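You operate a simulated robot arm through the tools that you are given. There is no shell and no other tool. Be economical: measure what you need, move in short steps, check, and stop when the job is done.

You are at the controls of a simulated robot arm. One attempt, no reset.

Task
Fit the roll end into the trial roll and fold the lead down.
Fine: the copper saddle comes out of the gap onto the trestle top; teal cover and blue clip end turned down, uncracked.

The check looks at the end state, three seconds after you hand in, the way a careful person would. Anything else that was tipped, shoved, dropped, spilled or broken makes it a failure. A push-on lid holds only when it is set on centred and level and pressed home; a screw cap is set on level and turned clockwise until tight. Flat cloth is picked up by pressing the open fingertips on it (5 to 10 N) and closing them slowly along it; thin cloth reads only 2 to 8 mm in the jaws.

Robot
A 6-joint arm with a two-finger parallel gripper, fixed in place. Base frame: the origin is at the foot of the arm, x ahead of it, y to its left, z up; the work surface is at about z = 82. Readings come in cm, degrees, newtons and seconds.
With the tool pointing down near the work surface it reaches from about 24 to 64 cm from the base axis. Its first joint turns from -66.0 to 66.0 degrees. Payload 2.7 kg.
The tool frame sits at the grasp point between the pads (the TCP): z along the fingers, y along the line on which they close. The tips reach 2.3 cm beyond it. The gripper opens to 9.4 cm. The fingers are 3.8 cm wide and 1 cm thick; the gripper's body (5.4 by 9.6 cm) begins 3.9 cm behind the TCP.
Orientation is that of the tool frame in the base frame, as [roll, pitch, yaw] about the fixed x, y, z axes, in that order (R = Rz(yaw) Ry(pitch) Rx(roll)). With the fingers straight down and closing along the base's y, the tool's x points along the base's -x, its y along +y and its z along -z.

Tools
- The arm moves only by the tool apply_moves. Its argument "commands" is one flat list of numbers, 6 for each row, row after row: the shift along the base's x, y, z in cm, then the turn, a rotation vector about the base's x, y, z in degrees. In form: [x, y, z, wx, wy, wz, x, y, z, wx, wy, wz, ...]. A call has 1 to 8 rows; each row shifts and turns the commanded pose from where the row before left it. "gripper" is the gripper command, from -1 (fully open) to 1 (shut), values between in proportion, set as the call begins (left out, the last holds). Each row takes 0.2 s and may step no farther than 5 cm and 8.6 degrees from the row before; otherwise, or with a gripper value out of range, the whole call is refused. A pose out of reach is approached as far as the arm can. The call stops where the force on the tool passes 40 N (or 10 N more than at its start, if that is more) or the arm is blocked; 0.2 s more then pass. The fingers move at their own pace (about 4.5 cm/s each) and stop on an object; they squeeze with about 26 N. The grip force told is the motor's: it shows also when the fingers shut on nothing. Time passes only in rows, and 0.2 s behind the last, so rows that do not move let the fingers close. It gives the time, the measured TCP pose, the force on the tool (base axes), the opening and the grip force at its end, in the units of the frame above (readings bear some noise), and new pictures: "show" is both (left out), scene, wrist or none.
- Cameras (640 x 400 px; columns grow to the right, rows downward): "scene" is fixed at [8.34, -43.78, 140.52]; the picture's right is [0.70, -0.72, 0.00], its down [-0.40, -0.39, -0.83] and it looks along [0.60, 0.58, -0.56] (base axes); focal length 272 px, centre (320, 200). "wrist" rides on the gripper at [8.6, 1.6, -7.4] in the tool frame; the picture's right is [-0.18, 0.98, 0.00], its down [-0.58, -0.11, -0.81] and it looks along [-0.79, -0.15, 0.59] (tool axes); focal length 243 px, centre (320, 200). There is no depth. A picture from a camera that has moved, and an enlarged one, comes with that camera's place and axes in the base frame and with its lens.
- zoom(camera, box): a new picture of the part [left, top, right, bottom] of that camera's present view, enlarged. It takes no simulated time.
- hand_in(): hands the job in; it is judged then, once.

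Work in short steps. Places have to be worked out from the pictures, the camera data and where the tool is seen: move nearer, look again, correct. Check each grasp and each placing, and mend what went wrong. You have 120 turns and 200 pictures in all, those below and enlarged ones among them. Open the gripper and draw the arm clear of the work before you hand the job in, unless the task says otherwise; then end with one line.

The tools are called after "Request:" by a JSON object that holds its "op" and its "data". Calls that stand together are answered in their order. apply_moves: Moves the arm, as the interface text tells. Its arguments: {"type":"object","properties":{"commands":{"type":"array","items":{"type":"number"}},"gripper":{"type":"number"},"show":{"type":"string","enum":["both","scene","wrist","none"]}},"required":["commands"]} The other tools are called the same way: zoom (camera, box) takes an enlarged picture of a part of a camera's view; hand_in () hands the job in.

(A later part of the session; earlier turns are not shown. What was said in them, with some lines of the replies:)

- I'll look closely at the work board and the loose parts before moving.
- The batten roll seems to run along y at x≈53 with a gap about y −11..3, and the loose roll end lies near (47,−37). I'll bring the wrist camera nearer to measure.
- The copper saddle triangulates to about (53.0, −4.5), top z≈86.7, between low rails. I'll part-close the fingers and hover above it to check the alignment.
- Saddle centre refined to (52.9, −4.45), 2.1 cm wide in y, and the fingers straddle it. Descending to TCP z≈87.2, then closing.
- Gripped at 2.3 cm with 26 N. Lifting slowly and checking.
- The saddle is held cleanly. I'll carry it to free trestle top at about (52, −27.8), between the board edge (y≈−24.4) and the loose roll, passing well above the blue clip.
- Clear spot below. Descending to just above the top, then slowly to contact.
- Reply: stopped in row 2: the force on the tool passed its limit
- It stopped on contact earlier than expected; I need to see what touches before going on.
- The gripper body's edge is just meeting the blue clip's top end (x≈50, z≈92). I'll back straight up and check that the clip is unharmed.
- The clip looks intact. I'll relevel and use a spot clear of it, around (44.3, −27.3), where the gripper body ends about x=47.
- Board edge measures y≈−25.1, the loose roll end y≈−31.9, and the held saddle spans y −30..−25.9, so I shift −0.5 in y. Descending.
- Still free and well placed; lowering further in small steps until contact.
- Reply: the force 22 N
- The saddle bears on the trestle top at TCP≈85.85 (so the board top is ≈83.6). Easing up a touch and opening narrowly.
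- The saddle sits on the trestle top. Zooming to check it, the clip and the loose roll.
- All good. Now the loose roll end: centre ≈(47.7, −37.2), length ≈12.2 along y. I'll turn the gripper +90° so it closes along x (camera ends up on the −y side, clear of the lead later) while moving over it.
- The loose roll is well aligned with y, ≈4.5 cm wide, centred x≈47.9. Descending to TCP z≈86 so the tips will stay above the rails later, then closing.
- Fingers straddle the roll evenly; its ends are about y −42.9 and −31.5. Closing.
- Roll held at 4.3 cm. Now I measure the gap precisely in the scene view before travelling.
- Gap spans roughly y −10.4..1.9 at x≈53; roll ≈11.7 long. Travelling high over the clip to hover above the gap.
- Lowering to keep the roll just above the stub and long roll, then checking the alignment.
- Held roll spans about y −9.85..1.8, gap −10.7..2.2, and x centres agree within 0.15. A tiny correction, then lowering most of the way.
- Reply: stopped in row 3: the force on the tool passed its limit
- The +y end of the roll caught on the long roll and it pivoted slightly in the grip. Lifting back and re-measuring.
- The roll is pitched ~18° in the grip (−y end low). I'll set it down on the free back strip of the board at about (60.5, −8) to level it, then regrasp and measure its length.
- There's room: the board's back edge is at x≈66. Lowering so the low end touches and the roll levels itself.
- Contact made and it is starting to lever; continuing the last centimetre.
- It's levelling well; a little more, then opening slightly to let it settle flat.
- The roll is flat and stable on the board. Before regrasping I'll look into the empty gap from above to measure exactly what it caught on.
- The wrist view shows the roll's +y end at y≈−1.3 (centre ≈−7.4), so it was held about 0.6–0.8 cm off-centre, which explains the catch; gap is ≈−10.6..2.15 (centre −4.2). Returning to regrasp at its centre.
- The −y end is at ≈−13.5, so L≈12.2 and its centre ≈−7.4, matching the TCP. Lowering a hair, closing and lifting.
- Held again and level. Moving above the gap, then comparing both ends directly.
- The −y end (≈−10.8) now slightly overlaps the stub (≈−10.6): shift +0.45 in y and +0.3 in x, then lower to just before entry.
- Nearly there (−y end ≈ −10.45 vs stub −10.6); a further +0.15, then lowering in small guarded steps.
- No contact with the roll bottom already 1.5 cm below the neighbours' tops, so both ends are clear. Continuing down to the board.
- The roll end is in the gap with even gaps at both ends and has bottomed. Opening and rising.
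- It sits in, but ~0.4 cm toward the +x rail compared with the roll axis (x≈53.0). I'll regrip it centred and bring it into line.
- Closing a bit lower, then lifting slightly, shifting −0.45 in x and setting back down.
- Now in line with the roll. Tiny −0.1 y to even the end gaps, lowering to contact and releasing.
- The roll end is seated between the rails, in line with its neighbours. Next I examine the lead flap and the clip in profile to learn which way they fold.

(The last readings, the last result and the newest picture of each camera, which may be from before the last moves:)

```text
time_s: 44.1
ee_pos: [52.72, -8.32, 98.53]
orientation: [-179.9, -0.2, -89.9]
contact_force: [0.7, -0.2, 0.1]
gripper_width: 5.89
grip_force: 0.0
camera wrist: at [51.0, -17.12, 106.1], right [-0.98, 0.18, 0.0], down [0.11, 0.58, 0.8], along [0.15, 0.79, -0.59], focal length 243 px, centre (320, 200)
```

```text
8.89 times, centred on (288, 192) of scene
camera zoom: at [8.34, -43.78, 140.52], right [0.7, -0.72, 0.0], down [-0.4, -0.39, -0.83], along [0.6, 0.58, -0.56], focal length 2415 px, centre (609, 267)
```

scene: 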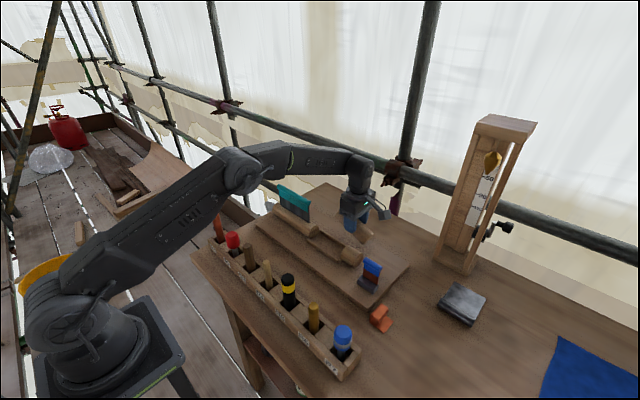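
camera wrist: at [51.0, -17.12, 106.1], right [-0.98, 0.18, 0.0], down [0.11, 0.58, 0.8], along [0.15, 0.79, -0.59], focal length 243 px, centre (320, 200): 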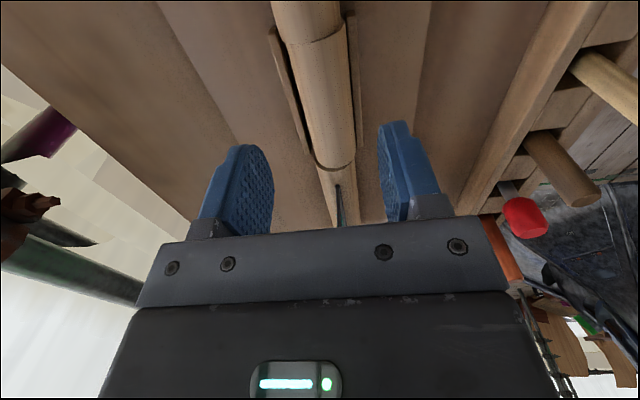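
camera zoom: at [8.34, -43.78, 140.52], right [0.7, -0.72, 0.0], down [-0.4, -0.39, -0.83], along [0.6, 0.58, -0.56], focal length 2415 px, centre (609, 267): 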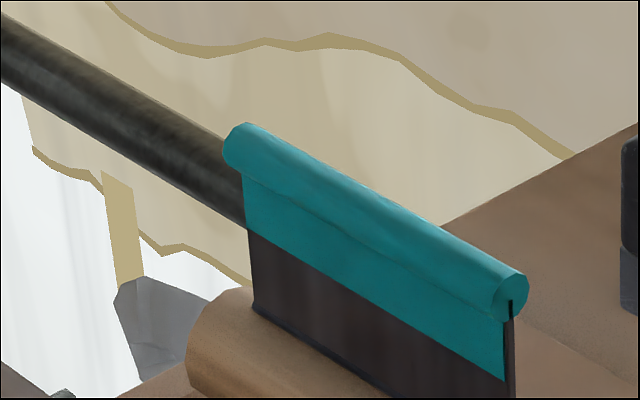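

Both hinges stand vertical: lead hinge pin at (53.05, z≈88.3), the clip's at the +x top edge of its block (x≈50), suggesting both fold toward +x. I'll close the fingers, go to the −x side of the lead at mid-length (y≈12.5) and test gently, with the wrist camera watching in profile.

Request:
{"op": "apply_moves", "data": {"commands": [-1.5, 2, 1, 0, 0, 0, -2, 4, 0, 0, 0, 0, -1.5, 4.5, 0, 0, 0, 0, 0, 4.8, 0, 0, 0, 0, 0, 4.8, 0, 0, 0, 0, 0, 0.7, -2.5, 0, 0, 0, 0, 0, -2.3, 0, 0, 0], "gripper": 1}}

```text
time_s: 45.7
ee_pos: [47.69, 12.36, 94.85]
orientation: [-179.9, -0.2, -89.9]
contact_force: [0.4, -0.4, -0.7]
gripper_width: 0.01
grip_force: 25.3
camera wrist: at [46.0, 3.73, 102.34], right [-0.98, 0.18, 0.0], down [0.11, 0.58, 0.8], along [0.15, 0.79, -0.59], focal length 243 px, centre (320, 200)
```

scene: 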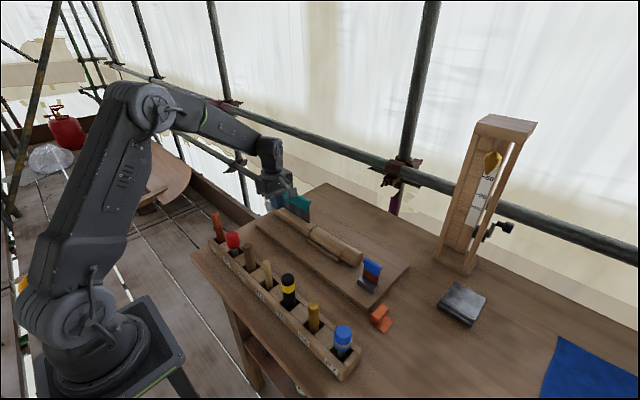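
wrist: 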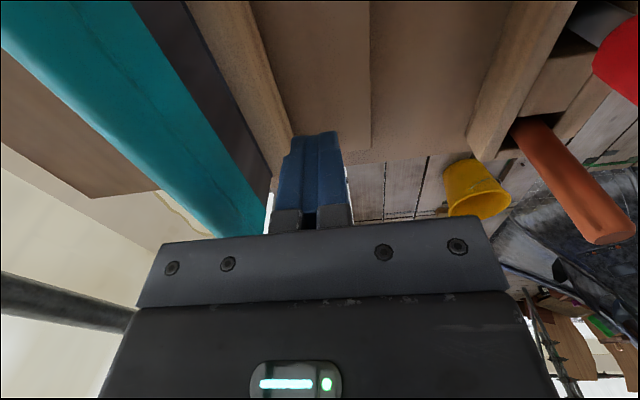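

Positioned left of the lead. Approaching in +x, then tiny steps to feel the resistance.

Request:
{"op": "apply_moves", "data": {"commands": [1.5, 0, 0, 0, 0, 0, 1.0, 0, 0, 0, 0, 0, 0.4, 0, 0, 0, 0, 0], "show": "none"}}

Request:
{"op": "apply_moves", "data": {"commands": [0.25, 0, 0, 0, 0, 0, 0.25, 0, 0, 0, 0, 0], "show": "none"}}

Request:
{"op": "apply_moves", "data": {"commands": [0.25, 0, 0, 0, 0, 0, 0.25, 0, 0, 0, 0, 0], "show": "wrist"}}

Request:
{"op": "zoom", "data": {"camera": "scene", "box": [250, 160, 340, 240]}}

```text
time_s: 46.5
ee_pos: [50.59, 12.59, 94.79]
orientation: [-179.9, -0.2, -89.9]
contact_force: [-0.2, 0.2, -0.7]
gripper_width: 0.02
grip_force: 25.7
```

```text
time_s: 47.1
ee_pos: [51.08, 12.44, 94.58]
orientation: [-180.0, -0.2, -89.9]
contact_force: [-5.8, 1.8, 2.0]
gripper_width: 0.01
grip_force: 26.9
```

```text
time_s: 47.7
ee_pos: [51.57, 12.39, 94.72]
orientation: [-179.9, -0.2, -89.9]
contact_force: [-4.7, 1.0, 2.5]
gripper_width: 0.02
grip_force: 26.3
camera wrist: at [49.91, 3.76, 102.1], right [-0.98, 0.18, 0.0], down [0.11, 0.58, 0.8], along [0.15, 0.79, -0.59], focal length 243 px, centre (320, 200)
```

wrist: 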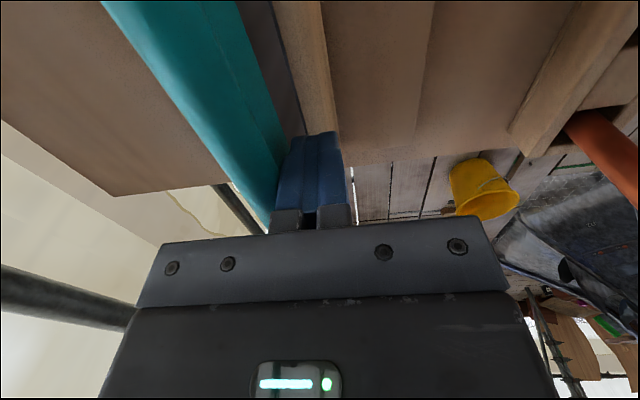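

```text
5.00 times, centred on (295, 200) of scene
camera zoom: at [8.32, -43.78, 140.52], right [0.7, -0.72, 0.0], down [-0.4, -0.39, -0.83], along [0.6, 0.58, -0.56], focal length 1359 px, centre (445, 200)
```

zoom: 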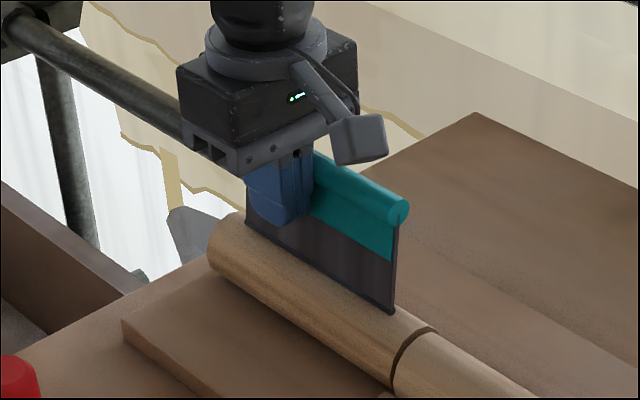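

It yields steadily at ~5 N, so +x is the fold direction. Continuing slowly, following the arc.

Request:
{"op": "apply_moves", "data": {"commands": [0.27, 0, -0.01, 0, 0, 0, 0.27, 0, -0.01, 0, 0, 0, 0.27, 0, -0.02, 0, 0, 0, 0.27, 0, -0.02, 0, 0, 0, 0.27, 0, -0.02, 0, 0, 0, 0.27, 0, -0.02, 0, 0, 0, 0.2, 0, -0.07, 0, 0, 0, 0.2, 0, -0.07, 0, 0, 0], "show": "none"}}

Request:
{"op": "zoom", "data": {"camera": "scene", "box": [250, 160, 340, 240]}}

```text
time_s: 49.5
ee_pos: [53.57, 12.62, 94.33]
orientation: [180.0, -0.2, -90.0]
contact_force: [-9.1, -1.8, -2.3]
gripper_width: 0.0
grip_force: 25.5
```

```text
5.00 times, centred on (295, 200) of scene
camera zoom: at [8.31, -43.79, 140.52], right [0.7, -0.72, 0.0], down [-0.4, -0.39, -0.83], along [0.6, 0.58, -0.56], focal length 1359 px, centre (445, 200)
```

zoom: 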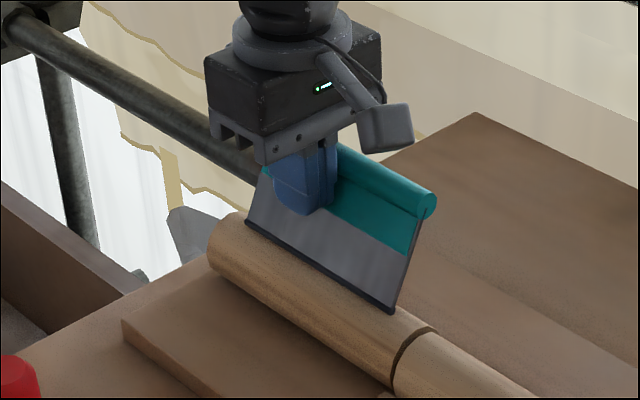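

It's folding smoothly at under 10 N. Continuing along the arc.

Request:
{"op": "apply_moves", "data": {"commands": [0.2, 0, -0.07, 0, 0, 0, 0.2, 0, -0.07, 0, 0, 0, 0.21, 0, -0.13, 0, 0, 0, 0.21, 0, -0.13, 0, 0, 0, 0.21, 0, -0.13, 0, 0, 0, 0.18, 0, -0.17, 0, 0, 0, 0.18, 0, -0.17, 0, 0, 0, 0.18, 0, -0.17, 0, 0, 0], "show": "none"}}

Request:
{"op": "zoom", "data": {"camera": "scene", "box": [250, 160, 340, 240]}}

```text
time_s: 51.3
ee_pos: [55.15, 12.53, 93.33]
orientation: [-179.9, -0.1, -89.9]
contact_force: [-8.2, 1.4, 1.0]
gripper_width: 0.03
grip_force: 26.3
```

```text
5.00 times, centred on (295, 200) of scene
camera zoom: at [8.31, -43.78, 140.52], right [0.7, -0.72, 0.0], down [-0.4, -0.39, -0.83], along [0.6, 0.58, -0.56], focal length 1359 px, centre (445, 200)
```

zoom: 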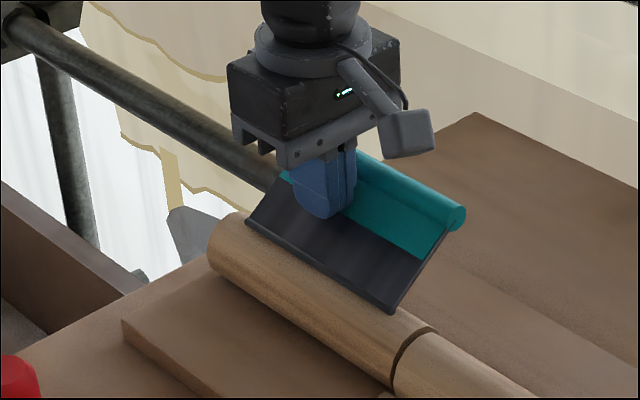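

Around 45–50° and holding. Continuing toward horizontal.

Request:
{"op": "apply_moves", "data": {"commands": [0.15, 0, -0.19, 0, 0, 0, 0.15, 0, -0.19, 0, 0, 0, 0.15, 0, -0.2, 0, 0, 0, 0.11, 0, -0.21, 0, 0, 0, 0.11, 0, -0.22, 0, 0, 0, 0.11, 0, -0.22, 0, 0, 0, 0.08, 0, -0.23, 0, 0, 0, 0.08, 0, -0.23, 0, 0, 0], "show": "none"}}

Request:
{"op": "apply_moves", "data": {"commands": [0.06, 0, -0.23, 0, 0, 0, 0.05, 0, -0.24, 0, 0, 0, 0.04, 0, -0.24, 0, 0, 0, 0.02, 0, -0.24, 0, 0, 0], "show": "wrist"}}

Request:
{"op": "zoom", "data": {"camera": "scene", "box": [250, 160, 340, 240]}}

```text
time_s: 53.1
ee_pos: [56.25, 12.4, 91.55]
orientation: [-179.8, -0.1, -90.0]
contact_force: [-4.2, 3.0, 4.4]
gripper_width: 0.0
grip_force: 25.8
```

```text
time_s: 54.1
ee_pos: [56.29, 12.45, 91.01]
orientation: [-179.7, -0.2, -89.8]
contact_force: [-9.0, -1.6, 17.3]
gripper_width: 0.01
grip_force: 26.0
camera wrist: at [54.57, 3.73, 98.41], right [-0.98, 0.18, 0.0], down [0.11, 0.58, 0.8], along [0.15, 0.79, -0.59], focal length 243 px, centre (320, 200)
```

wrist: 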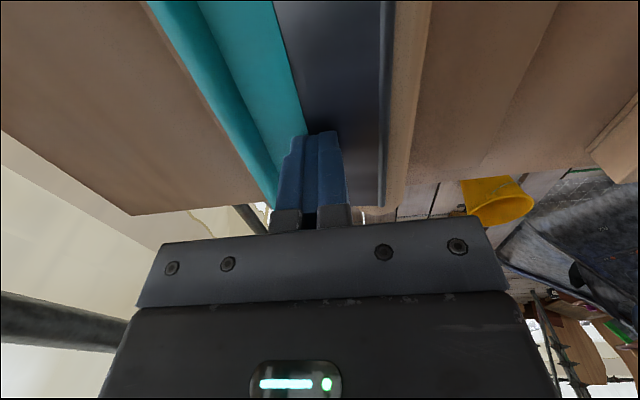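

```text
5.00 times, centred on (295, 200) of scene
camera zoom: at [8.28, -43.79, 140.52], right [0.7, -0.72, 0.0], down [-0.4, -0.39, -0.83], along [0.6, 0.58, -0.56], focal length 1359 px, centre (445, 200)
```

zoom: 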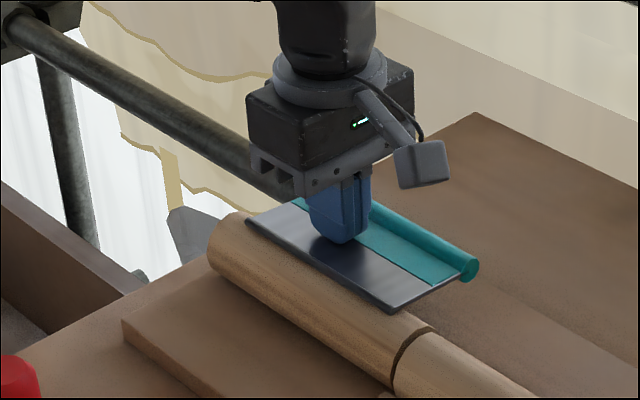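

Almost horizontal, with the force rising to 17 N. I'll lift off to see whether it stays, then press further out on the teal cover.

Request:
{"op": "apply_moves", "data": {"commands": [0, 0, 1.0, 0, 0, 0, 1.1, 0, 0.5, 0, 0, 0, 1.1, 0, 0, 0, 0, 0], "show": "wrist"}}

Request:
{"op": "zoom", "data": {"camera": "scene", "box": [250, 160, 340, 240]}}

```text
time_s: 54.9
ee_pos: [58.52, 12.29, 92.05]
orientation: [180.0, -0.2, -90.0]
contact_force: [0.0, 0.2, -0.1]
gripper_width: 0.0
grip_force: 25.5
camera wrist: at [56.88, 3.56, 99.64], right [-0.98, 0.18, 0.0], down [0.11, 0.58, 0.8], along [0.15, 0.79, -0.59], focal length 243 px, centre (320, 200)
```

wrist: 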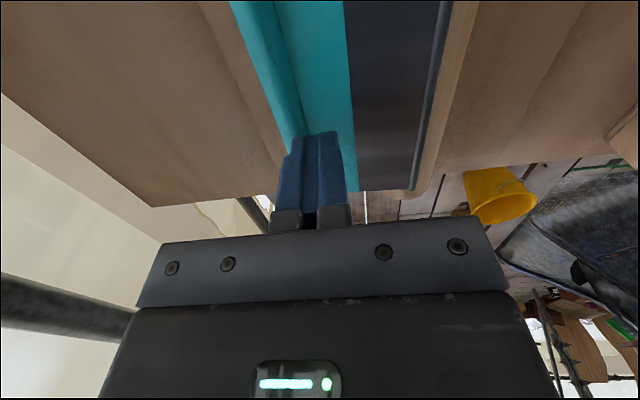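

```text
5.00 times, centred on (295, 200) of scene
camera zoom: at [8.33, -43.78, 140.52], right [0.7, -0.72, 0.0], down [-0.4, -0.39, -0.83], along [0.6, 0.58, -0.56], focal length 1359 px, centre (445, 200)
```

zoom: 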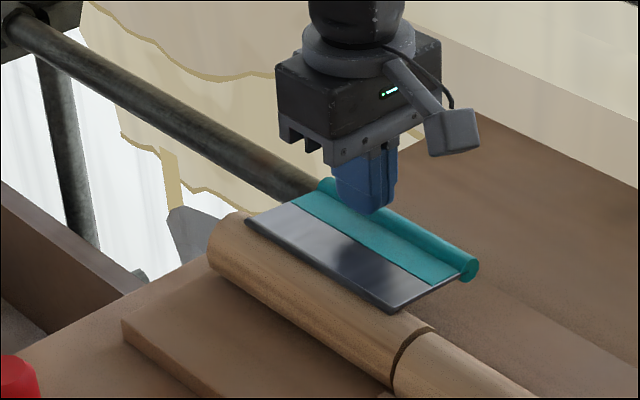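

It stays put without springback. Now pressing down on the outer teal edge in small steps.

Request:
{"op": "apply_moves", "data": {"commands": [0, 0, -0.4, 0, 0, 0, 0, 0, -0.3, 0, 0, 0, 0, 0, -0.25, 0, 0, 0], "show": "none"}}

Request:
{"op": "apply_moves", "data": {"commands": [0, 0, -0.25, 0, 0, 0, 0, 0, -0.25, 0, 0, 0], "show": "none"}}

Request:
{"op": "zoom", "data": {"camera": "scene", "box": [250, 160, 340, 240]}}

```text
time_s: 55.7
ee_pos: [58.52, 12.41, 91.39]
orientation: [-179.8, -0.2, -89.9]
contact_force: [-0.6, 1.0, 0.0]
gripper_width: 0.0
grip_force: 25.8
```

```text
time_s: 56.3
ee_pos: [58.52, 12.38, 90.99]
orientation: [-179.8, -0.2, -89.9]
contact_force: [-8.1, -3.4, 12.3]
gripper_width: 0.01
grip_force: 26.5
```

```text
5.00 times, centred on (295, 200) of scene
camera zoom: at [8.29, -43.79, 140.52], right [0.7, -0.72, 0.0], down [-0.4, -0.39, -0.83], along [0.6, 0.58, -0.56], focal length 1359 px, centre (445, 200)
```

zoom: 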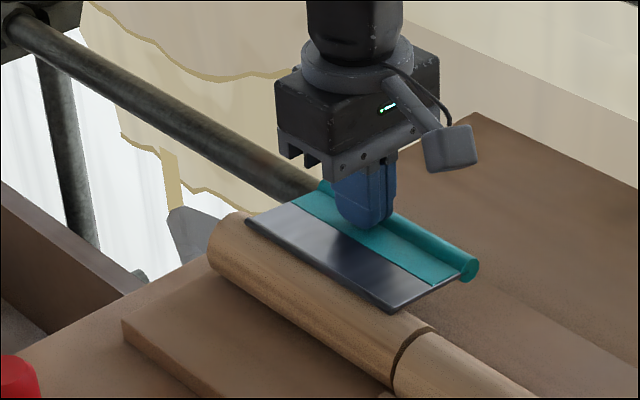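

Resistance at 12 N with little motion; one further gentle press to see whether this is the end stop.

Request:
{"op": "apply_moves", "data": {"commands": [0, 0, -0.2, 0, 0, 0, 0, 0, 0, 0, 0, 0], "show": "wrist"}}

Request:
{"op": "zoom", "data": {"camera": "scene", "box": [250, 160, 340, 240]}}

```text
time_s: 56.9
ee_pos: [58.6, 12.42, 90.91]
orientation: [-179.9, -0.2, -89.9]
contact_force: [-11.9, -2.3, 8.4]
gripper_width: 0.01
grip_force: 26.8
stopped in row 2: the force on the tool passed its limit (the readings are from after the stop); the commanded pose is now the measured one
camera wrist: at [56.81, 3.69, 98.52], right [-0.98, 0.18, 0.0], down [0.11, 0.58, 0.8], along [0.15, 0.79, -0.59], focal length 243 px, centre (320, 200)
```

wrist: 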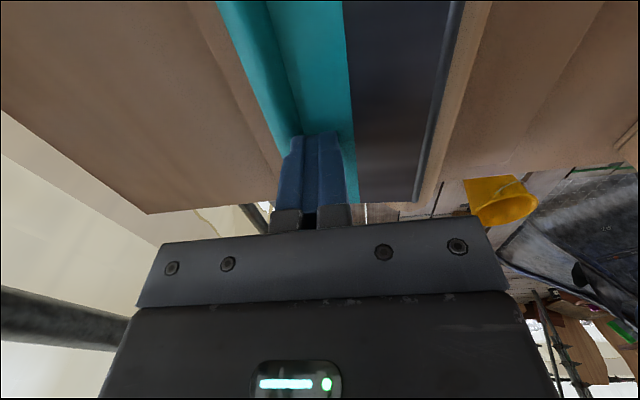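

```text
5.00 times, centred on (295, 200) of scene
camera zoom: at [8.29, -43.79, 140.52], right [0.7, -0.72, 0.0], down [-0.4, -0.39, -0.83], along [0.6, 0.58, -0.56], focal length 1359 px, centre (445, 200)
```

zoom: 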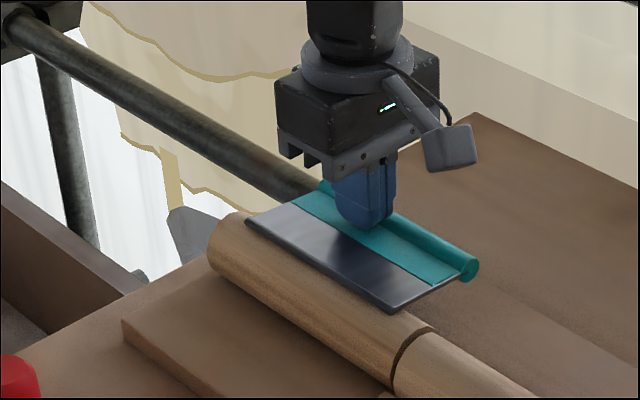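

That's a firm end stop at ~90°: the lead is fully turned down and undamaged in view. Lifting off and travelling to the −x side of the blue clip (hinge ≈(50, z 85.9), y −23.4..−19).

Request:
{"op": "apply_moves", "data": {"commands": [0, 0, 4, 0, 0, 0, 0, 0, 4.5, 0, 0, 0, -2, -4.5, 0, 0, 0, 0, -2, -4.5, 0, 0, 0, 0, -2, -4.5, 0, 0, 0, 0, -2, -4.5, 0, 0, 0, 0, -2, -4.5, 0, 0, 0, 0, -2, -4.5, 0, 0, 0, 0], "show": "none"}}

Request:
{"op": "apply_moves", "data": {"commands": [-0.6, -3.3, 0, 0, 0, 0, 0, -3.3, 0, 0, 0, 0, 0, 0, -3, 0, 0, 0, 0, 0, -3, 0, 0, 0]}}

```text
time_s: 58.7
ee_pos: [46.83, -14.83, 99.25]
orientation: [-179.8, -0.2, -89.9]
contact_force: [-0.6, -0.5, -0.1]
gripper_width: 0.0
grip_force: 26.1
```

```text
time_s: 59.7
ee_pos: [45.99, -21.21, 93.25]
orientation: [-179.9, -0.2, -89.9]
contact_force: [-0.7, 0.0, 0.8]
gripper_width: 0.0
grip_force: 25.8
camera wrist: at [44.38, -29.95, 100.85], right [-0.98, 0.18, 0.0], down [0.11, 0.58, 0.8], along [0.15, 0.79, -0.59], focal length 243 px, centre (320, 200)
```

scene: 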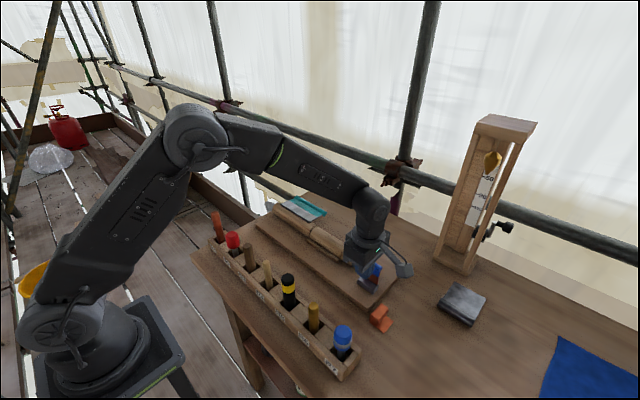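
wrist: 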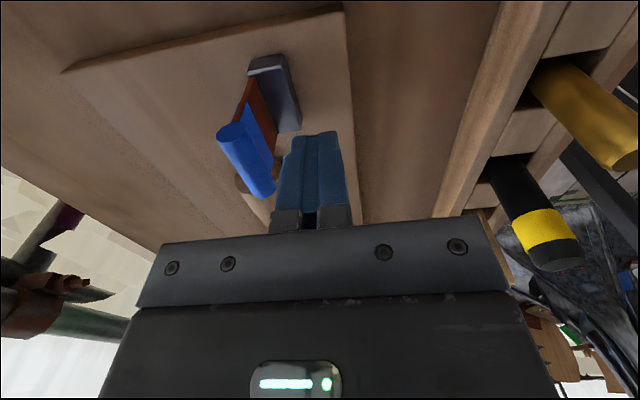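

The clip's bulb end measures (49.8, −23.2, 91.4), as expected. Lowering 1 cm and approaching.

Request:
{"op": "apply_moves", "data": {"commands": [1.0, 0, -1.0, 0, 0, 0, 0.9, 0, 0, 0, 0, 0, 0.25, 0, 0, 0, 0, 0, 0.2, 0, 0, 0, 0, 0], "show": "none"}}

Request:
{"op": "apply_moves", "data": {"commands": [0.2, 0, 0, 0, 0, 0, 0.2, 0, 0, 0, 0, 0], "show": "none"}}

Request:
{"op": "apply_moves", "data": {"commands": [0.2, 0, 0, 0, 0, 0, 0.2, 0, 0, 0, 0, 0], "show": "wrist"}}

Request:
{"op": "zoom", "data": {"camera": "scene", "box": [340, 230, 430, 310]}}

```text
time_s: 60.7
ee_pos: [48.32, -21.21, 92.36]
orientation: [-179.8, -0.1, -89.8]
contact_force: [0.5, 0.2, 0.1]
gripper_width: 0.0
grip_force: 25.9
```

```text
time_s: 61.3
ee_pos: [48.65, -21.22, 92.38]
orientation: [-179.7, -0.2, -89.9]
contact_force: [-0.2, 0.7, -1.0]
gripper_width: 0.0
grip_force: 26.4
```

```text
time_s: 61.9
ee_pos: [49.07, -21.16, 92.43]
orientation: [-179.8, -0.2, -89.8]
contact_force: [-0.5, -0.6, 0.7]
gripper_width: 0.0
grip_force: 26.1
camera wrist: at [47.44, -29.89, 99.98], right [-0.98, 0.18, 0.0], down [0.1, 0.58, 0.8], along [0.15, 0.79, -0.59], focal length 243 px, centre (320, 200)
```

wrist: 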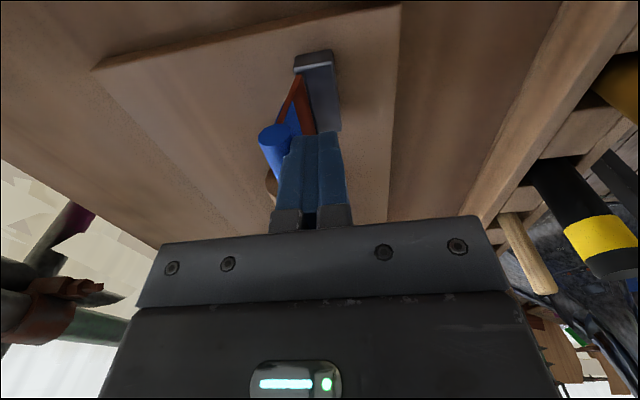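

```text
5.00 times, centred on (385, 270) of scene
camera zoom: at [8.33, -43.79, 140.52], right [0.7, -0.72, 0.0], down [-0.4, -0.39, -0.83], along [0.6, 0.58, -0.56], focal length 1359 px, centre (-5, -150)
```

zoom: 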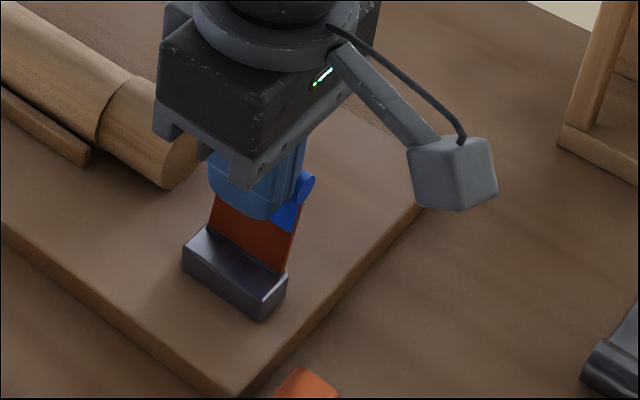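

The clip bends easily in +x as well. Following the arc slowly.

Request:
{"op": "apply_moves", "data": {"commands": [0.27, 0, -0.08, 0, 0, 0, 0.27, 0, -0.08, 0, 0, 0, 0.27, 0, -0.08, 0, 0, 0, 0.27, 0, -0.08, 0, 0, 0, 0.22, 0, -0.09, 0, 0, 0, 0.22, 0, -0.09, 0, 0, 0, 0.21, 0, -0.1, 0, 0, 0, 0.2, 0, -0.12, 0, 0, 0], "show": "none"}}

Request:
{"op": "apply_moves", "data": {"commands": [0.2, 0, -0.12, 0, 0, 0, 0.2, 0, -0.13, 0, 0, 0, 0.18, 0, -0.15, 0, 0, 0, 0.17, 0, -0.16, 0, 0, 0, 0.16, 0, -0.16, 0, 0, 0], "show": "none"}}

Request:
{"op": "zoom", "data": {"camera": "scene", "box": [340, 230, 430, 310]}}

```text
time_s: 63.7
ee_pos: [51.13, -21.17, 91.69]
orientation: [-179.8, -0.2, -89.8]
contact_force: [-0.7, -0.9, 1.1]
gripper_width: 0.0
grip_force: 25.8
```

```text
time_s: 64.9
ee_pos: [52.02, -21.19, 91.08]
orientation: [-179.8, -0.2, -89.9]
contact_force: [-0.8, -0.3, 2.0]
gripper_width: 0.0
grip_force: 25.8
```

```text
5.00 times, centred on (385, 270) of scene
camera zoom: at [8.33, -43.78, 140.52], right [0.7, -0.72, 0.0], down [-0.4, -0.39, -0.83], along [0.6, 0.58, -0.56], focal length 1359 px, centre (-5, -150)
```

zoom: 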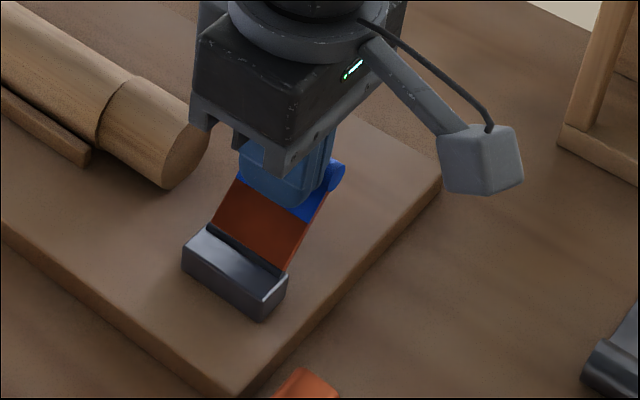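

About 50°, only ~2 N. Continuing down to horizontal.

Request:
{"op": "apply_moves", "data": {"commands": [0.13, 0, -0.2, 0, 0, 0, 0.13, 0, -0.2, 0, 0, 0, 0.12, 0, -0.2, 0, 0, 0, 0.11, 0, -0.2, 0, 0, 0, 0.1, 0, -0.2, 0, 0, 0, 0.09, 0, -0.22, 0, 0, 0, 0.08, 0, -0.22, 0, 0, 0, 0.07, 0, -0.22, 0, 0, 0], "show": "none"}}

Request:
{"op": "apply_moves", "data": {"commands": [0.05, 0, -0.22, 0, 0, 0, 0.04, 0, -0.22, 0, 0, 0, 0.03, 0, -0.22, 0, 0, 0], "show": "wrist"}}

Request:
{"op": "zoom", "data": {"camera": "scene", "box": [340, 230, 430, 310]}}

```text
time_s: 66.7
ee_pos: [52.82, -21.2, 89.27]
orientation: [-179.7, -0.2, -89.9]
contact_force: [1.5, -0.5, 1.4]
gripper_width: 0.03
grip_force: 25.8
```

```text
time_s: 67.5
ee_pos: [52.86, -21.31, 88.69]
orientation: [-179.8, -0.2, -89.9]
contact_force: [-0.1, 1.1, 1.0]
gripper_width: 0.0
grip_force: 25.8
camera wrist: at [51.18, -29.95, 96.09], right [-0.98, 0.18, 0.0], down [0.11, 0.58, 0.8], along [0.15, 0.79, -0.59], focal length 243 px, centre (320, 200)
```

wrist: 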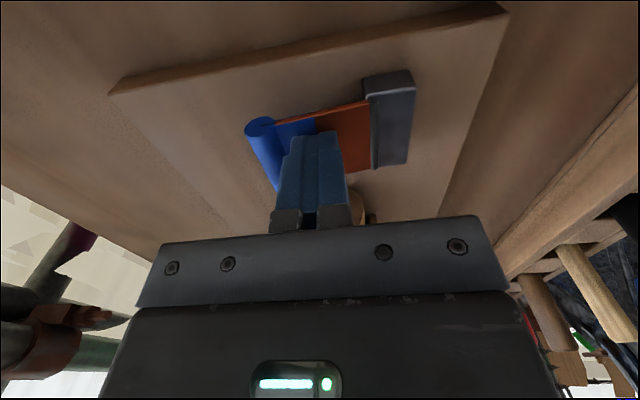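

```text
5.00 times, centred on (385, 270) of scene
camera zoom: at [8.33, -43.78, 140.52], right [0.7, -0.72, 0.0], down [-0.4, -0.39, -0.83], along [0.6, 0.58, -0.56], focal length 1359 px, centre (-5, -150)
```

zoom: 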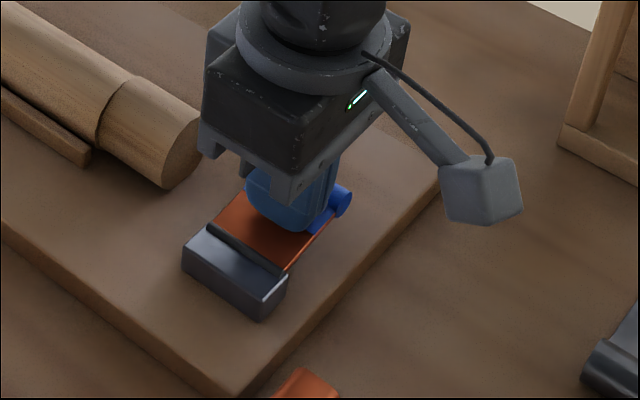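

Nearly flat. Moving outward onto the blue end and pressing down lightly until it stops.

Request:
{"op": "apply_moves", "data": {"commands": [0, 0, 1.5, 0, 0, 0, 1.1, 0, 0.3, 0, 0, 0, 1.1, 0, 0, 0, 0, 0, 0, 0, -0.7, 0, 0, 0, 0, 0, -0.4, 0, 0, 0], "show": "none"}}

Request:
{"op": "apply_moves", "data": {"commands": [0, 0, -0.3, 0, 0, 0, 0, 0, -0.25, 0, 0, 0, 0, 0, -0.25, 0, 0, 0], "show": "none"}}

Request:
{"op": "zoom", "data": {"camera": "scene", "box": [340, 230, 430, 310]}}

```text
time_s: 68.7
ee_pos: [55.02, -21.06, 89.42]
orientation: [-179.7, -0.1, -90.0]
contact_force: [-0.2, -0.9, 0.2]
gripper_width: 0.0
grip_force: 26.0
```

```text
time_s: 69.5
ee_pos: [55.08, -21.2, 88.44]
orientation: [-179.8, -0.1, -90.0]
contact_force: [-0.4, 0.3, 0.8]
gripper_width: 0.0
grip_force: 25.8
```

```text
5.00 times, centred on (385, 270) of scene
camera zoom: at [8.33, -43.78, 140.52], right [0.7, -0.72, 0.0], down [-0.4, -0.39, -0.83], along [0.6, 0.58, -0.56], focal length 1359 px, centre (-5, -150)
```

zoom: 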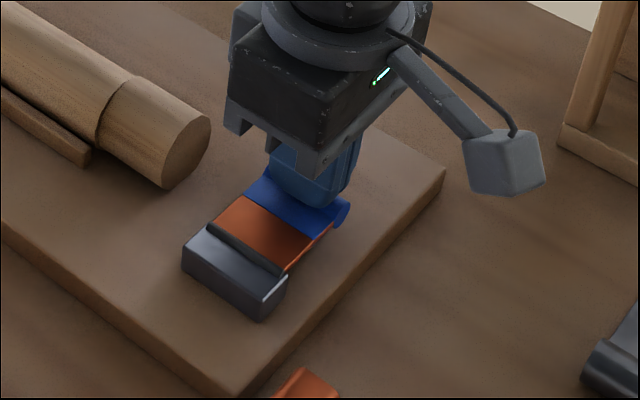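

Still moving freely; a little further down until it bears.

Request:
{"op": "apply_moves", "data": {"commands": [0, 0, -0.2, 0, 0, 0, 0, 0, -0.2, 0, 0, 0], "show": "none"}}

Request:
{"op": "apply_moves", "data": {"commands": [0, 0, -0.2, 0, 0, 0, 0, 0, -0.1, 0, 0, 0], "show": "none"}}

Request:
{"op": "zoom", "data": {"camera": "scene", "box": [340, 230, 430, 310]}}

```text
time_s: 70.1
ee_pos: [54.88, -21.32, 88.2]
orientation: [-179.8, -0.1, -89.9]
contact_force: [-2.6, 0.6, 5.2]
gripper_width: 0.0
grip_force: 26.0
```

```text
time_s: 70.7
ee_pos: [54.99, -21.3, 88.11]
orientation: [-179.6, -0.1, -89.9]
contact_force: [-16.5, 6.4, 26.7]
gripper_width: 0.0
grip_force: 25.5
```

```text
5.00 times, centred on (385, 270) of scene
camera zoom: at [8.25, -43.75, 140.54], right [0.7, -0.72, 0.0], down [-0.4, -0.39, -0.83], along [0.6, 0.58, -0.56], focal length 1359 px, centre (-5, -150)
```

zoom: 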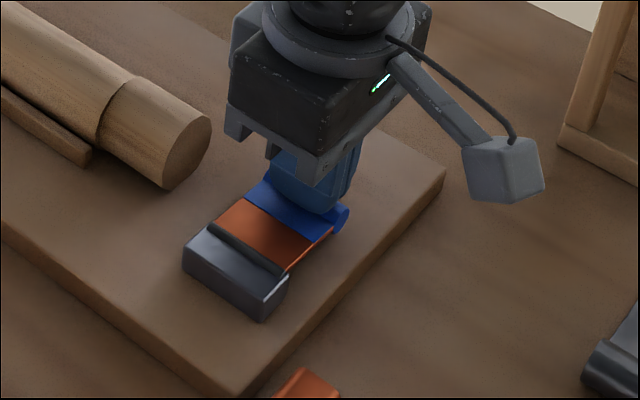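

The clip hits its end stop, fully turned down. Lifting away, and backing the arm off to inspect everything.

Request:
{"op": "apply_moves", "data": {"commands": [0, 0, 2, 0, 0, 0, 0, 0, 4, 0, 0, 0, 0, 0, 4.5, 0, 0, 0, -3, 0, 3, 0, 0, 0, -3.5, 0, 2, 0, 0, 0, -3.5, 0, 2, 0, 0, 0], "gripper": -0.5, "show": "both"}}

Request:
{"op": "zoom", "data": {"camera": "scene", "box": [260, 180, 420, 310]}}

Request:
{"op": "zoom", "data": {"camera": "scene", "box": [340, 250, 440, 350]}}

```text
time_s: 72.1
ee_pos: [45.2, -21.43, 105.58]
orientation: [-179.8, -0.2, -89.9]
contact_force: [0.1, -0.3, 0.7]
gripper_width: 7.06
grip_force: 0.1
camera wrist: at [43.55, -30.07, 113.16], right [-0.98, 0.18, 0.0], down [0.11, 0.58, 0.8], along [0.15, 0.79, -0.59], focal length 243 px, centre (320, 200)
```

scene: 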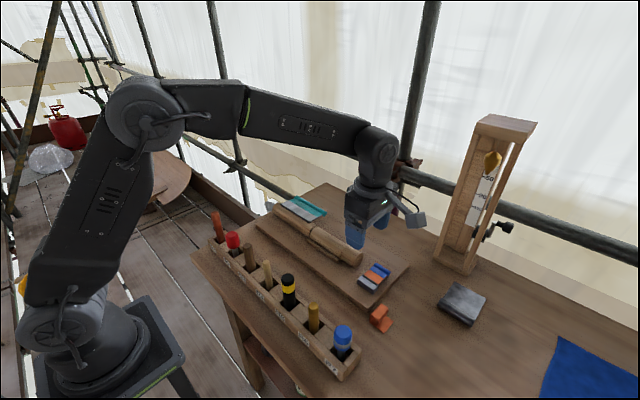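
wrist: 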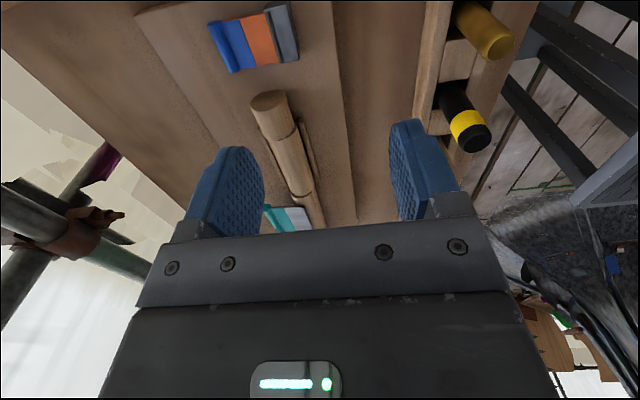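

```text
3.08 times, centred on (340, 245) of scene
camera zoom: at [8.34, -43.78, 140.52], right [0.7, -0.72, 0.0], down [-0.4, -0.39, -0.83], along [0.6, 0.58, -0.56], focal length 836 px, centre (258, 62)
```

zoom: 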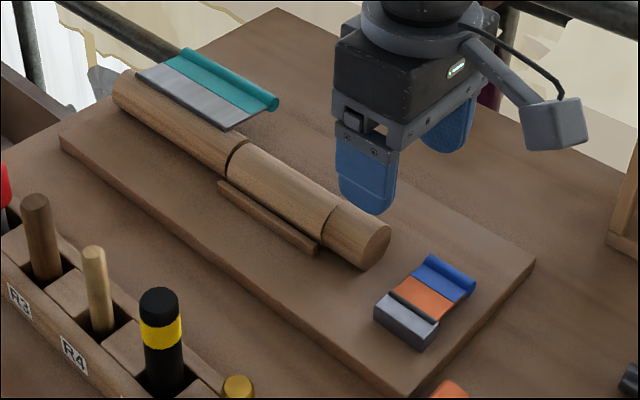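

```text
4.00 times, centred on (390, 300) of scene
camera zoom: at [8.34, -43.78, 140.52], right [0.7, -0.72, 0.0], down [-0.4, -0.39, -0.83], along [0.6, 0.58, -0.56], focal length 1087 px, centre (40, -200)
```

zoom: 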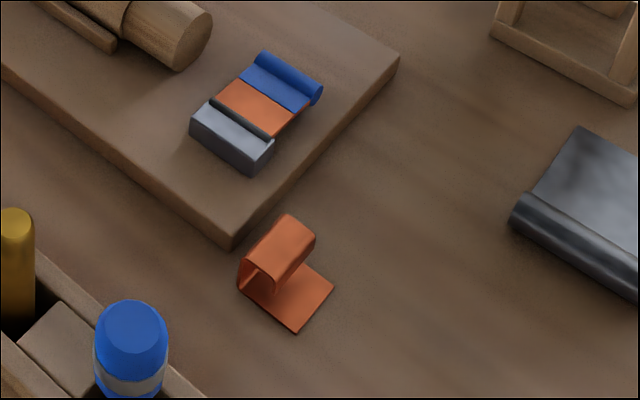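

All flaps are down, uncracked, and the saddle stands on the trestle top. One last close look at the fitted roll.

Request:
{"op": "zoom", "data": {"camera": "wrist", "box": [230, 80, 350, 240]}}

Request:
{"op": "zoom", "data": {"camera": "scene", "box": [300, 210, 370, 280]}}

```text
2.50 times, centred on (290, 160) of wrist
camera zoom: at [43.55, -30.07, 113.16], right [-0.98, 0.18, 0.0], down [0.11, 0.58, 0.8], along [0.15, 0.79, -0.59], focal length 606 px, centre (395, 300)
```

zoom: 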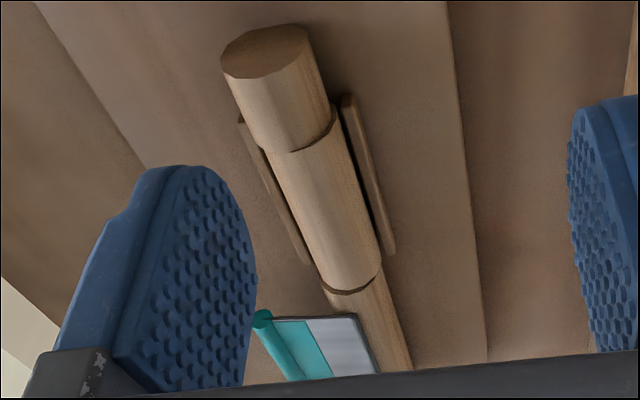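

```text
5.71 times, centred on (335, 245) of scene
camera zoom: at [8.34, -43.78, 140.52], right [0.7, -0.72, 0.0], down [-0.4, -0.39, -0.83], along [0.6, 0.58, -0.56], focal length 1553 px, centre (234, -57)
```

zoom: 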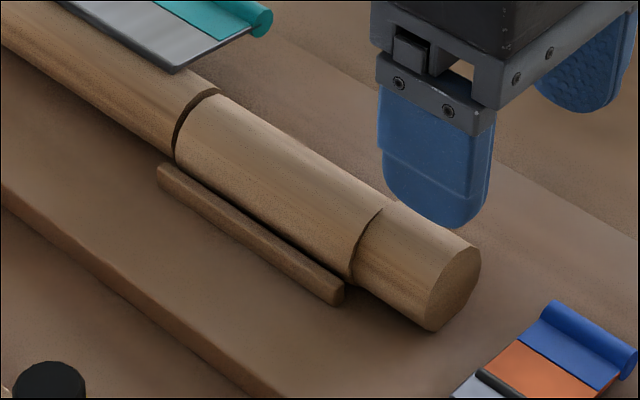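

The roll's −y end sits ~0.4 cm toward −x (about 2° skew). A centred squeeze near that end, at x≈52.75, y≈−8, should true it up.

Request:
{"op": "apply_moves", "data": {"commands": [2.5, 3.4, 0, 0, 0, 0, 2.5, 3.4, 0, 0, 0, 0, 2.55, 3.4, 0, 0, 0, 0, 0, 3.2, -3, 0, 0, 0, 0, 0, -4, 0, 0, 0, 0, 0, -4, 0, 0, 0], "gripper": -0.35, "show": "wrist"}}

Request:
{"op": "zoom", "data": {"camera": "scene", "box": [290, 190, 390, 290]}}

```text
time_s: 73.5
ee_pos: [52.74, -7.99, 94.35]
orientation: [-179.8, -0.1, -89.9]
contact_force: [-0.2, 0.0, -0.1]
gripper_width: 6.34
grip_force: 0.1
camera wrist: at [50.97, -16.66, 101.83], right [-0.98, 0.18, -0.01], down [0.1, 0.58, 0.8], along [0.15, 0.79, -0.59], focal length 243 px, centre (320, 200)
```

wrist: 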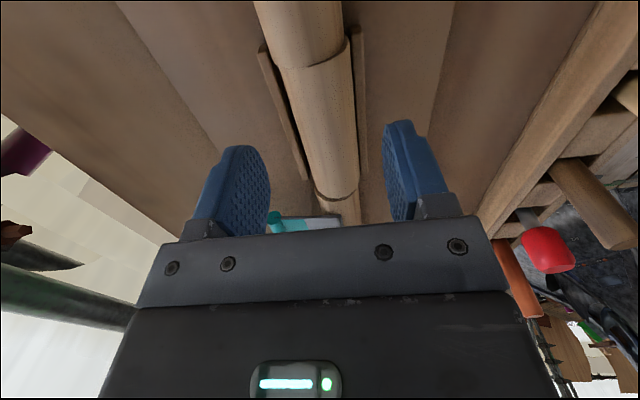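

```text
4.00 times, centred on (340, 240) of scene
camera zoom: at [8.34, -43.78, 140.52], right [0.7, -0.72, 0.0], down [-0.4, -0.39, -0.83], along [0.6, 0.58, -0.56], focal length 1087 px, centre (240, 40)
```

zoom: 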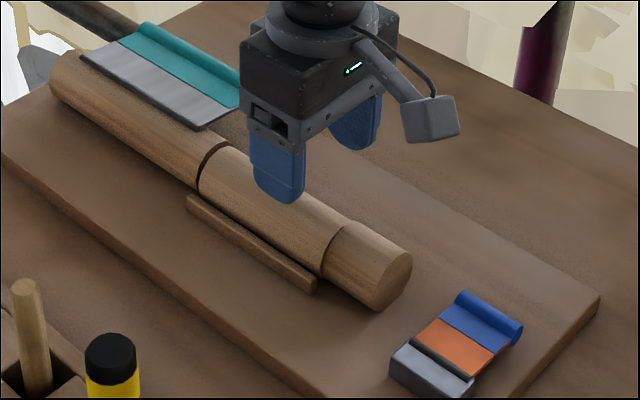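

Aligned above. Descending, squeezing to centre, releasing.

Request:
{"op": "apply_moves", "data": {"commands": [0.1, 0, -3.5, 0, 0, 0, 0, 0, -2.5, 0, 0, 0, 0, 0, -0.8, 0, 0, 0], "show": "none"}}

Request:
{"op": "apply_moves", "data": {"commands": [0, 0, 0, 0, 0, 0, 0, 0, 0, 0, 0, 0, 0, 0, 0, 0, 0, 0], "gripper": 1, "show": "none"}}

Request:
{"op": "zoom", "data": {"camera": "scene", "box": [290, 190, 390, 290]}}

Request:
{"op": "zoom", "data": {"camera": "wrist", "box": [180, 0, 440, 200]}}

```text
time_s: 74.3
ee_pos: [52.83, -7.76, 87.52]
orientation: [-179.7, -0.3, -89.9]
contact_force: [-0.3, 0.8, 3.9]
gripper_width: 6.39
grip_force: 0.6
```

```text
time_s: 75.1
ee_pos: [52.74, -7.67, 87.45]
orientation: [-179.9, -0.2, -89.9]
contact_force: [-9.7, 1.0, 12.8]
gripper_width: 3.91
grip_force: 26.2
```

```text
4.00 times, centred on (340, 240) of scene
camera zoom: at [8.3, -43.78, 140.52], right [0.7, -0.72, 0.0], down [-0.4, -0.39, -0.83], along [0.6, 0.58, -0.56], focal length 1087 px, centre (240, 40)
```

zoom: 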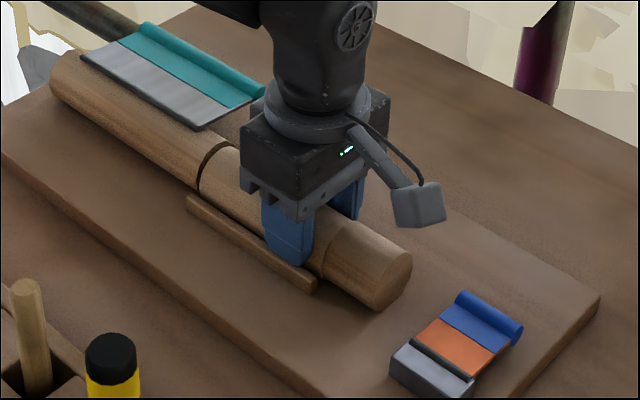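

```text
2.00 times, centred on (310, 100) of wrist
camera zoom: at [51.16, -16.47, 95.05], right [-0.98, 0.18, 0.0], down [0.11, 0.58, 0.8], along [0.15, 0.79, -0.59], focal length 485 px, centre (340, 400)
```

zoom: 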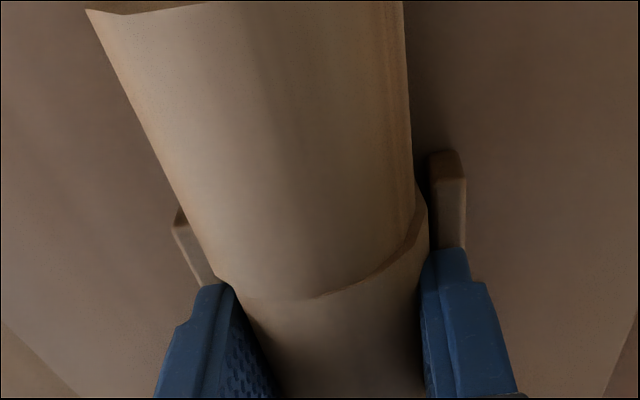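

Still ~0.3 cm to −x of the stub; with it gripped squarely I'll ease it +0.3 in x, then release and look.

Request:
{"op": "apply_moves", "data": {"commands": [0, 0, 0.3, 0, 0, 0, 0.3, 0, 0, 0, 0, 0, 0, 0, 0, 0, 0, 0], "show": "none"}}

Request:
{"op": "zoom", "data": {"camera": "wrist", "box": [180, 0, 440, 200]}}

Request:
{"op": "zoom", "data": {"camera": "scene", "box": [300, 200, 370, 280]}}

```text
time_s: 75.9
ee_pos: [53.28, -7.82, 87.89]
orientation: [-179.8, -0.1, -89.9]
contact_force: [-4.3, 2.9, 6.3]
gripper_width: 4.18
grip_force: 26.0
```

```text
2.00 times, centred on (310, 100) of wrist
camera zoom: at [51.48, -16.55, 95.45], right [-0.98, 0.18, 0.0], down [0.11, 0.58, 0.8], along [0.15, 0.79, -0.59], focal length 485 px, centre (340, 400)
```

zoom: 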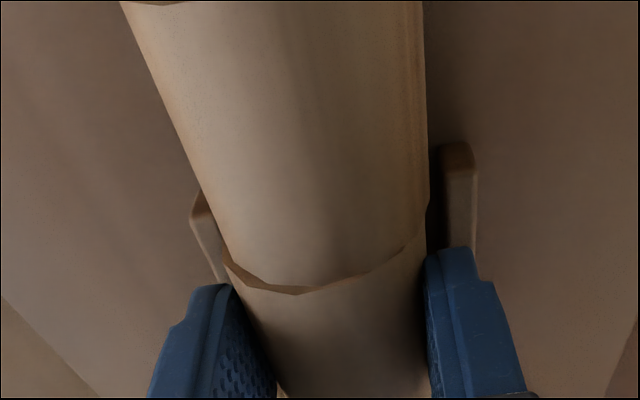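

```text
5.00 times, centred on (335, 240) of scene
camera zoom: at [8.31, -43.77, 140.53], right [0.7, -0.72, 0.0], down [-0.4, -0.39, -0.83], along [0.6, 0.58, -0.56], focal length 1359 px, centre (245, 0)
```

zoom: 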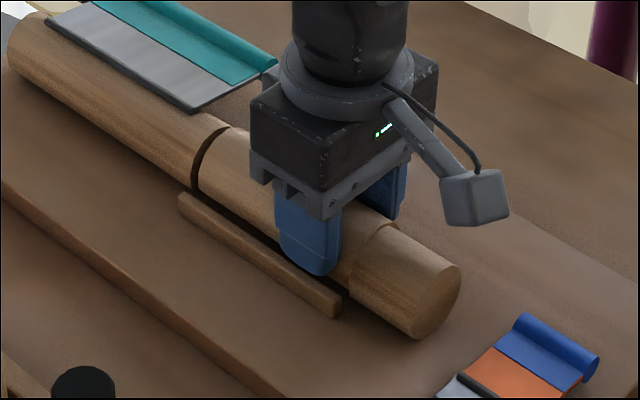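

Flush with the stub now. Releasing and rising.

Request:
{"op": "apply_moves", "data": {"commands": [0, 0, 0, 0, 0, 0, 0, 0, 0, 0, 0, 0], "gripper": -0.3, "show": "none"}}

Request:
{"op": "apply_moves", "data": {"commands": [0, 0, 3, 0, 0, 0, 0, 0, 4, 0, 0, 0, 0, 0, 4, 0, 0, 0, -1, -3, 2, 0, 0, 0], "show": "wrist"}}

Request:
{"op": "zoom", "data": {"camera": "wrist", "box": [200, 0, 440, 220]}}

Request:
{"op": "zoom", "data": {"camera": "scene", "box": [290, 190, 390, 290]}}

```text
time_s: 76.5
ee_pos: [53.18, -7.91, 87.94]
orientation: [-179.8, -0.2, -89.9]
contact_force: [0.1, 0.0, 0.1]
gripper_width: 6.1
grip_force: 0.1
```

```text
time_s: 77.5
ee_pos: [52.12, -11.04, 101.07]
orientation: [-179.8, -0.3, -89.9]
contact_force: [0.2, -0.5, -0.7]
gripper_width: 6.11
grip_force: 0.1
camera wrist: at [50.42, -19.63, 108.63], right [-0.98, 0.18, 0.0], down [0.11, 0.58, 0.8], along [0.15, 0.79, -0.59], focal length 243 px, centre (320, 200)
```

wrist: 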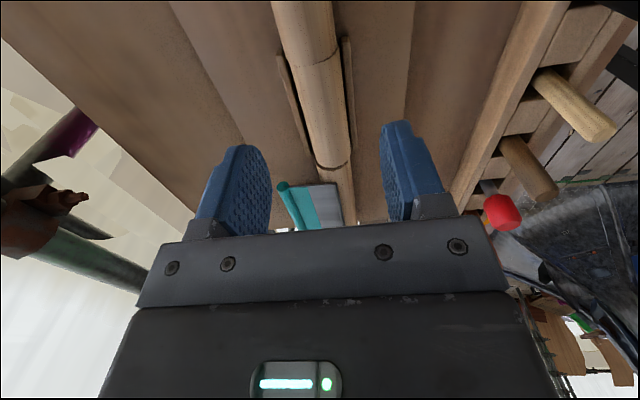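

```text
1.82 times, centred on (320, 110) of wrist
camera zoom: at [50.42, -19.63, 108.63], right [-0.98, 0.18, 0.0], down [0.11, 0.58, 0.8], along [0.15, 0.79, -0.59], focal length 441 px, centre (320, 364)
```

zoom: 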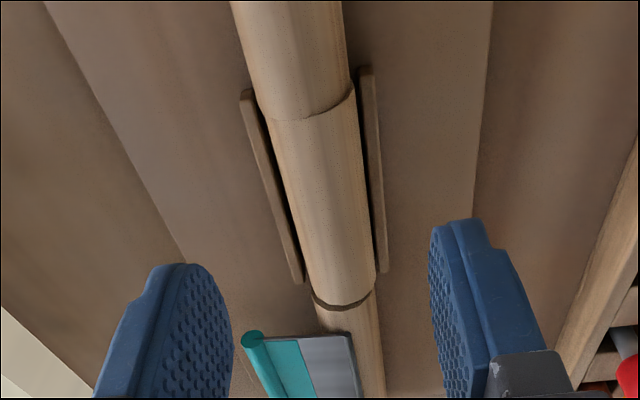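

```text
4.00 times, centred on (340, 240) of scene
camera zoom: at [8.34, -43.78, 140.52], right [0.7, -0.72, 0.0], down [-0.4, -0.39, -0.83], along [0.6, 0.58, -0.56], focal length 1087 px, centre (240, 40)
```

zoom: 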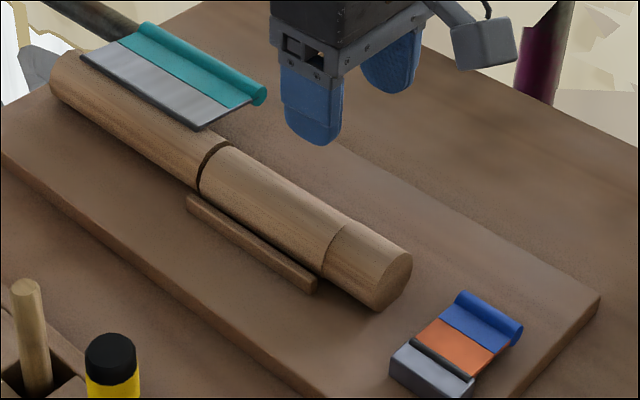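

The roll is now in line at both ends. Opening fully and drawing the arm back and up, clear of the work.

Request:
{"op": "apply_moves", "data": {"commands": [-2, 1, 4, 0, 0, 0, -3, 1, 3.5, 0, 0, 0, -3, 1, 3.5, 0, 0, 0, -3, 1, 3.5, 0, 0, 0], "gripper": -1, "show": "scene"}}

```text
time_s: 78.5
ee_pos: [41.11, -6.98, 115.51]
orientation: [-179.7, -0.3, -89.9]
contact_force: [-0.9, 0.4, 0.2]
gripper_width: 9.41
grip_force: 0.1
```

scene: 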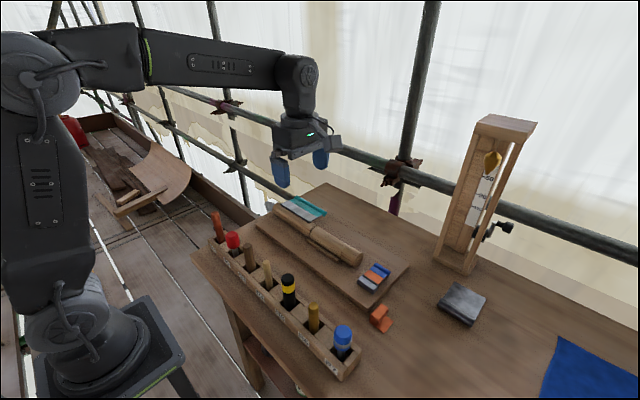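

Everything is in place and the arm is clear; handing in.

Request:
{"op": "hand_in", "data": {}}

```text
The job is handed in.
```

The roll end is fitted in the trial roll, the copper saddle stands on the trestle top, and the teal cover and blue clip end are both folded down to their stops with no cracks visible in the pictures.
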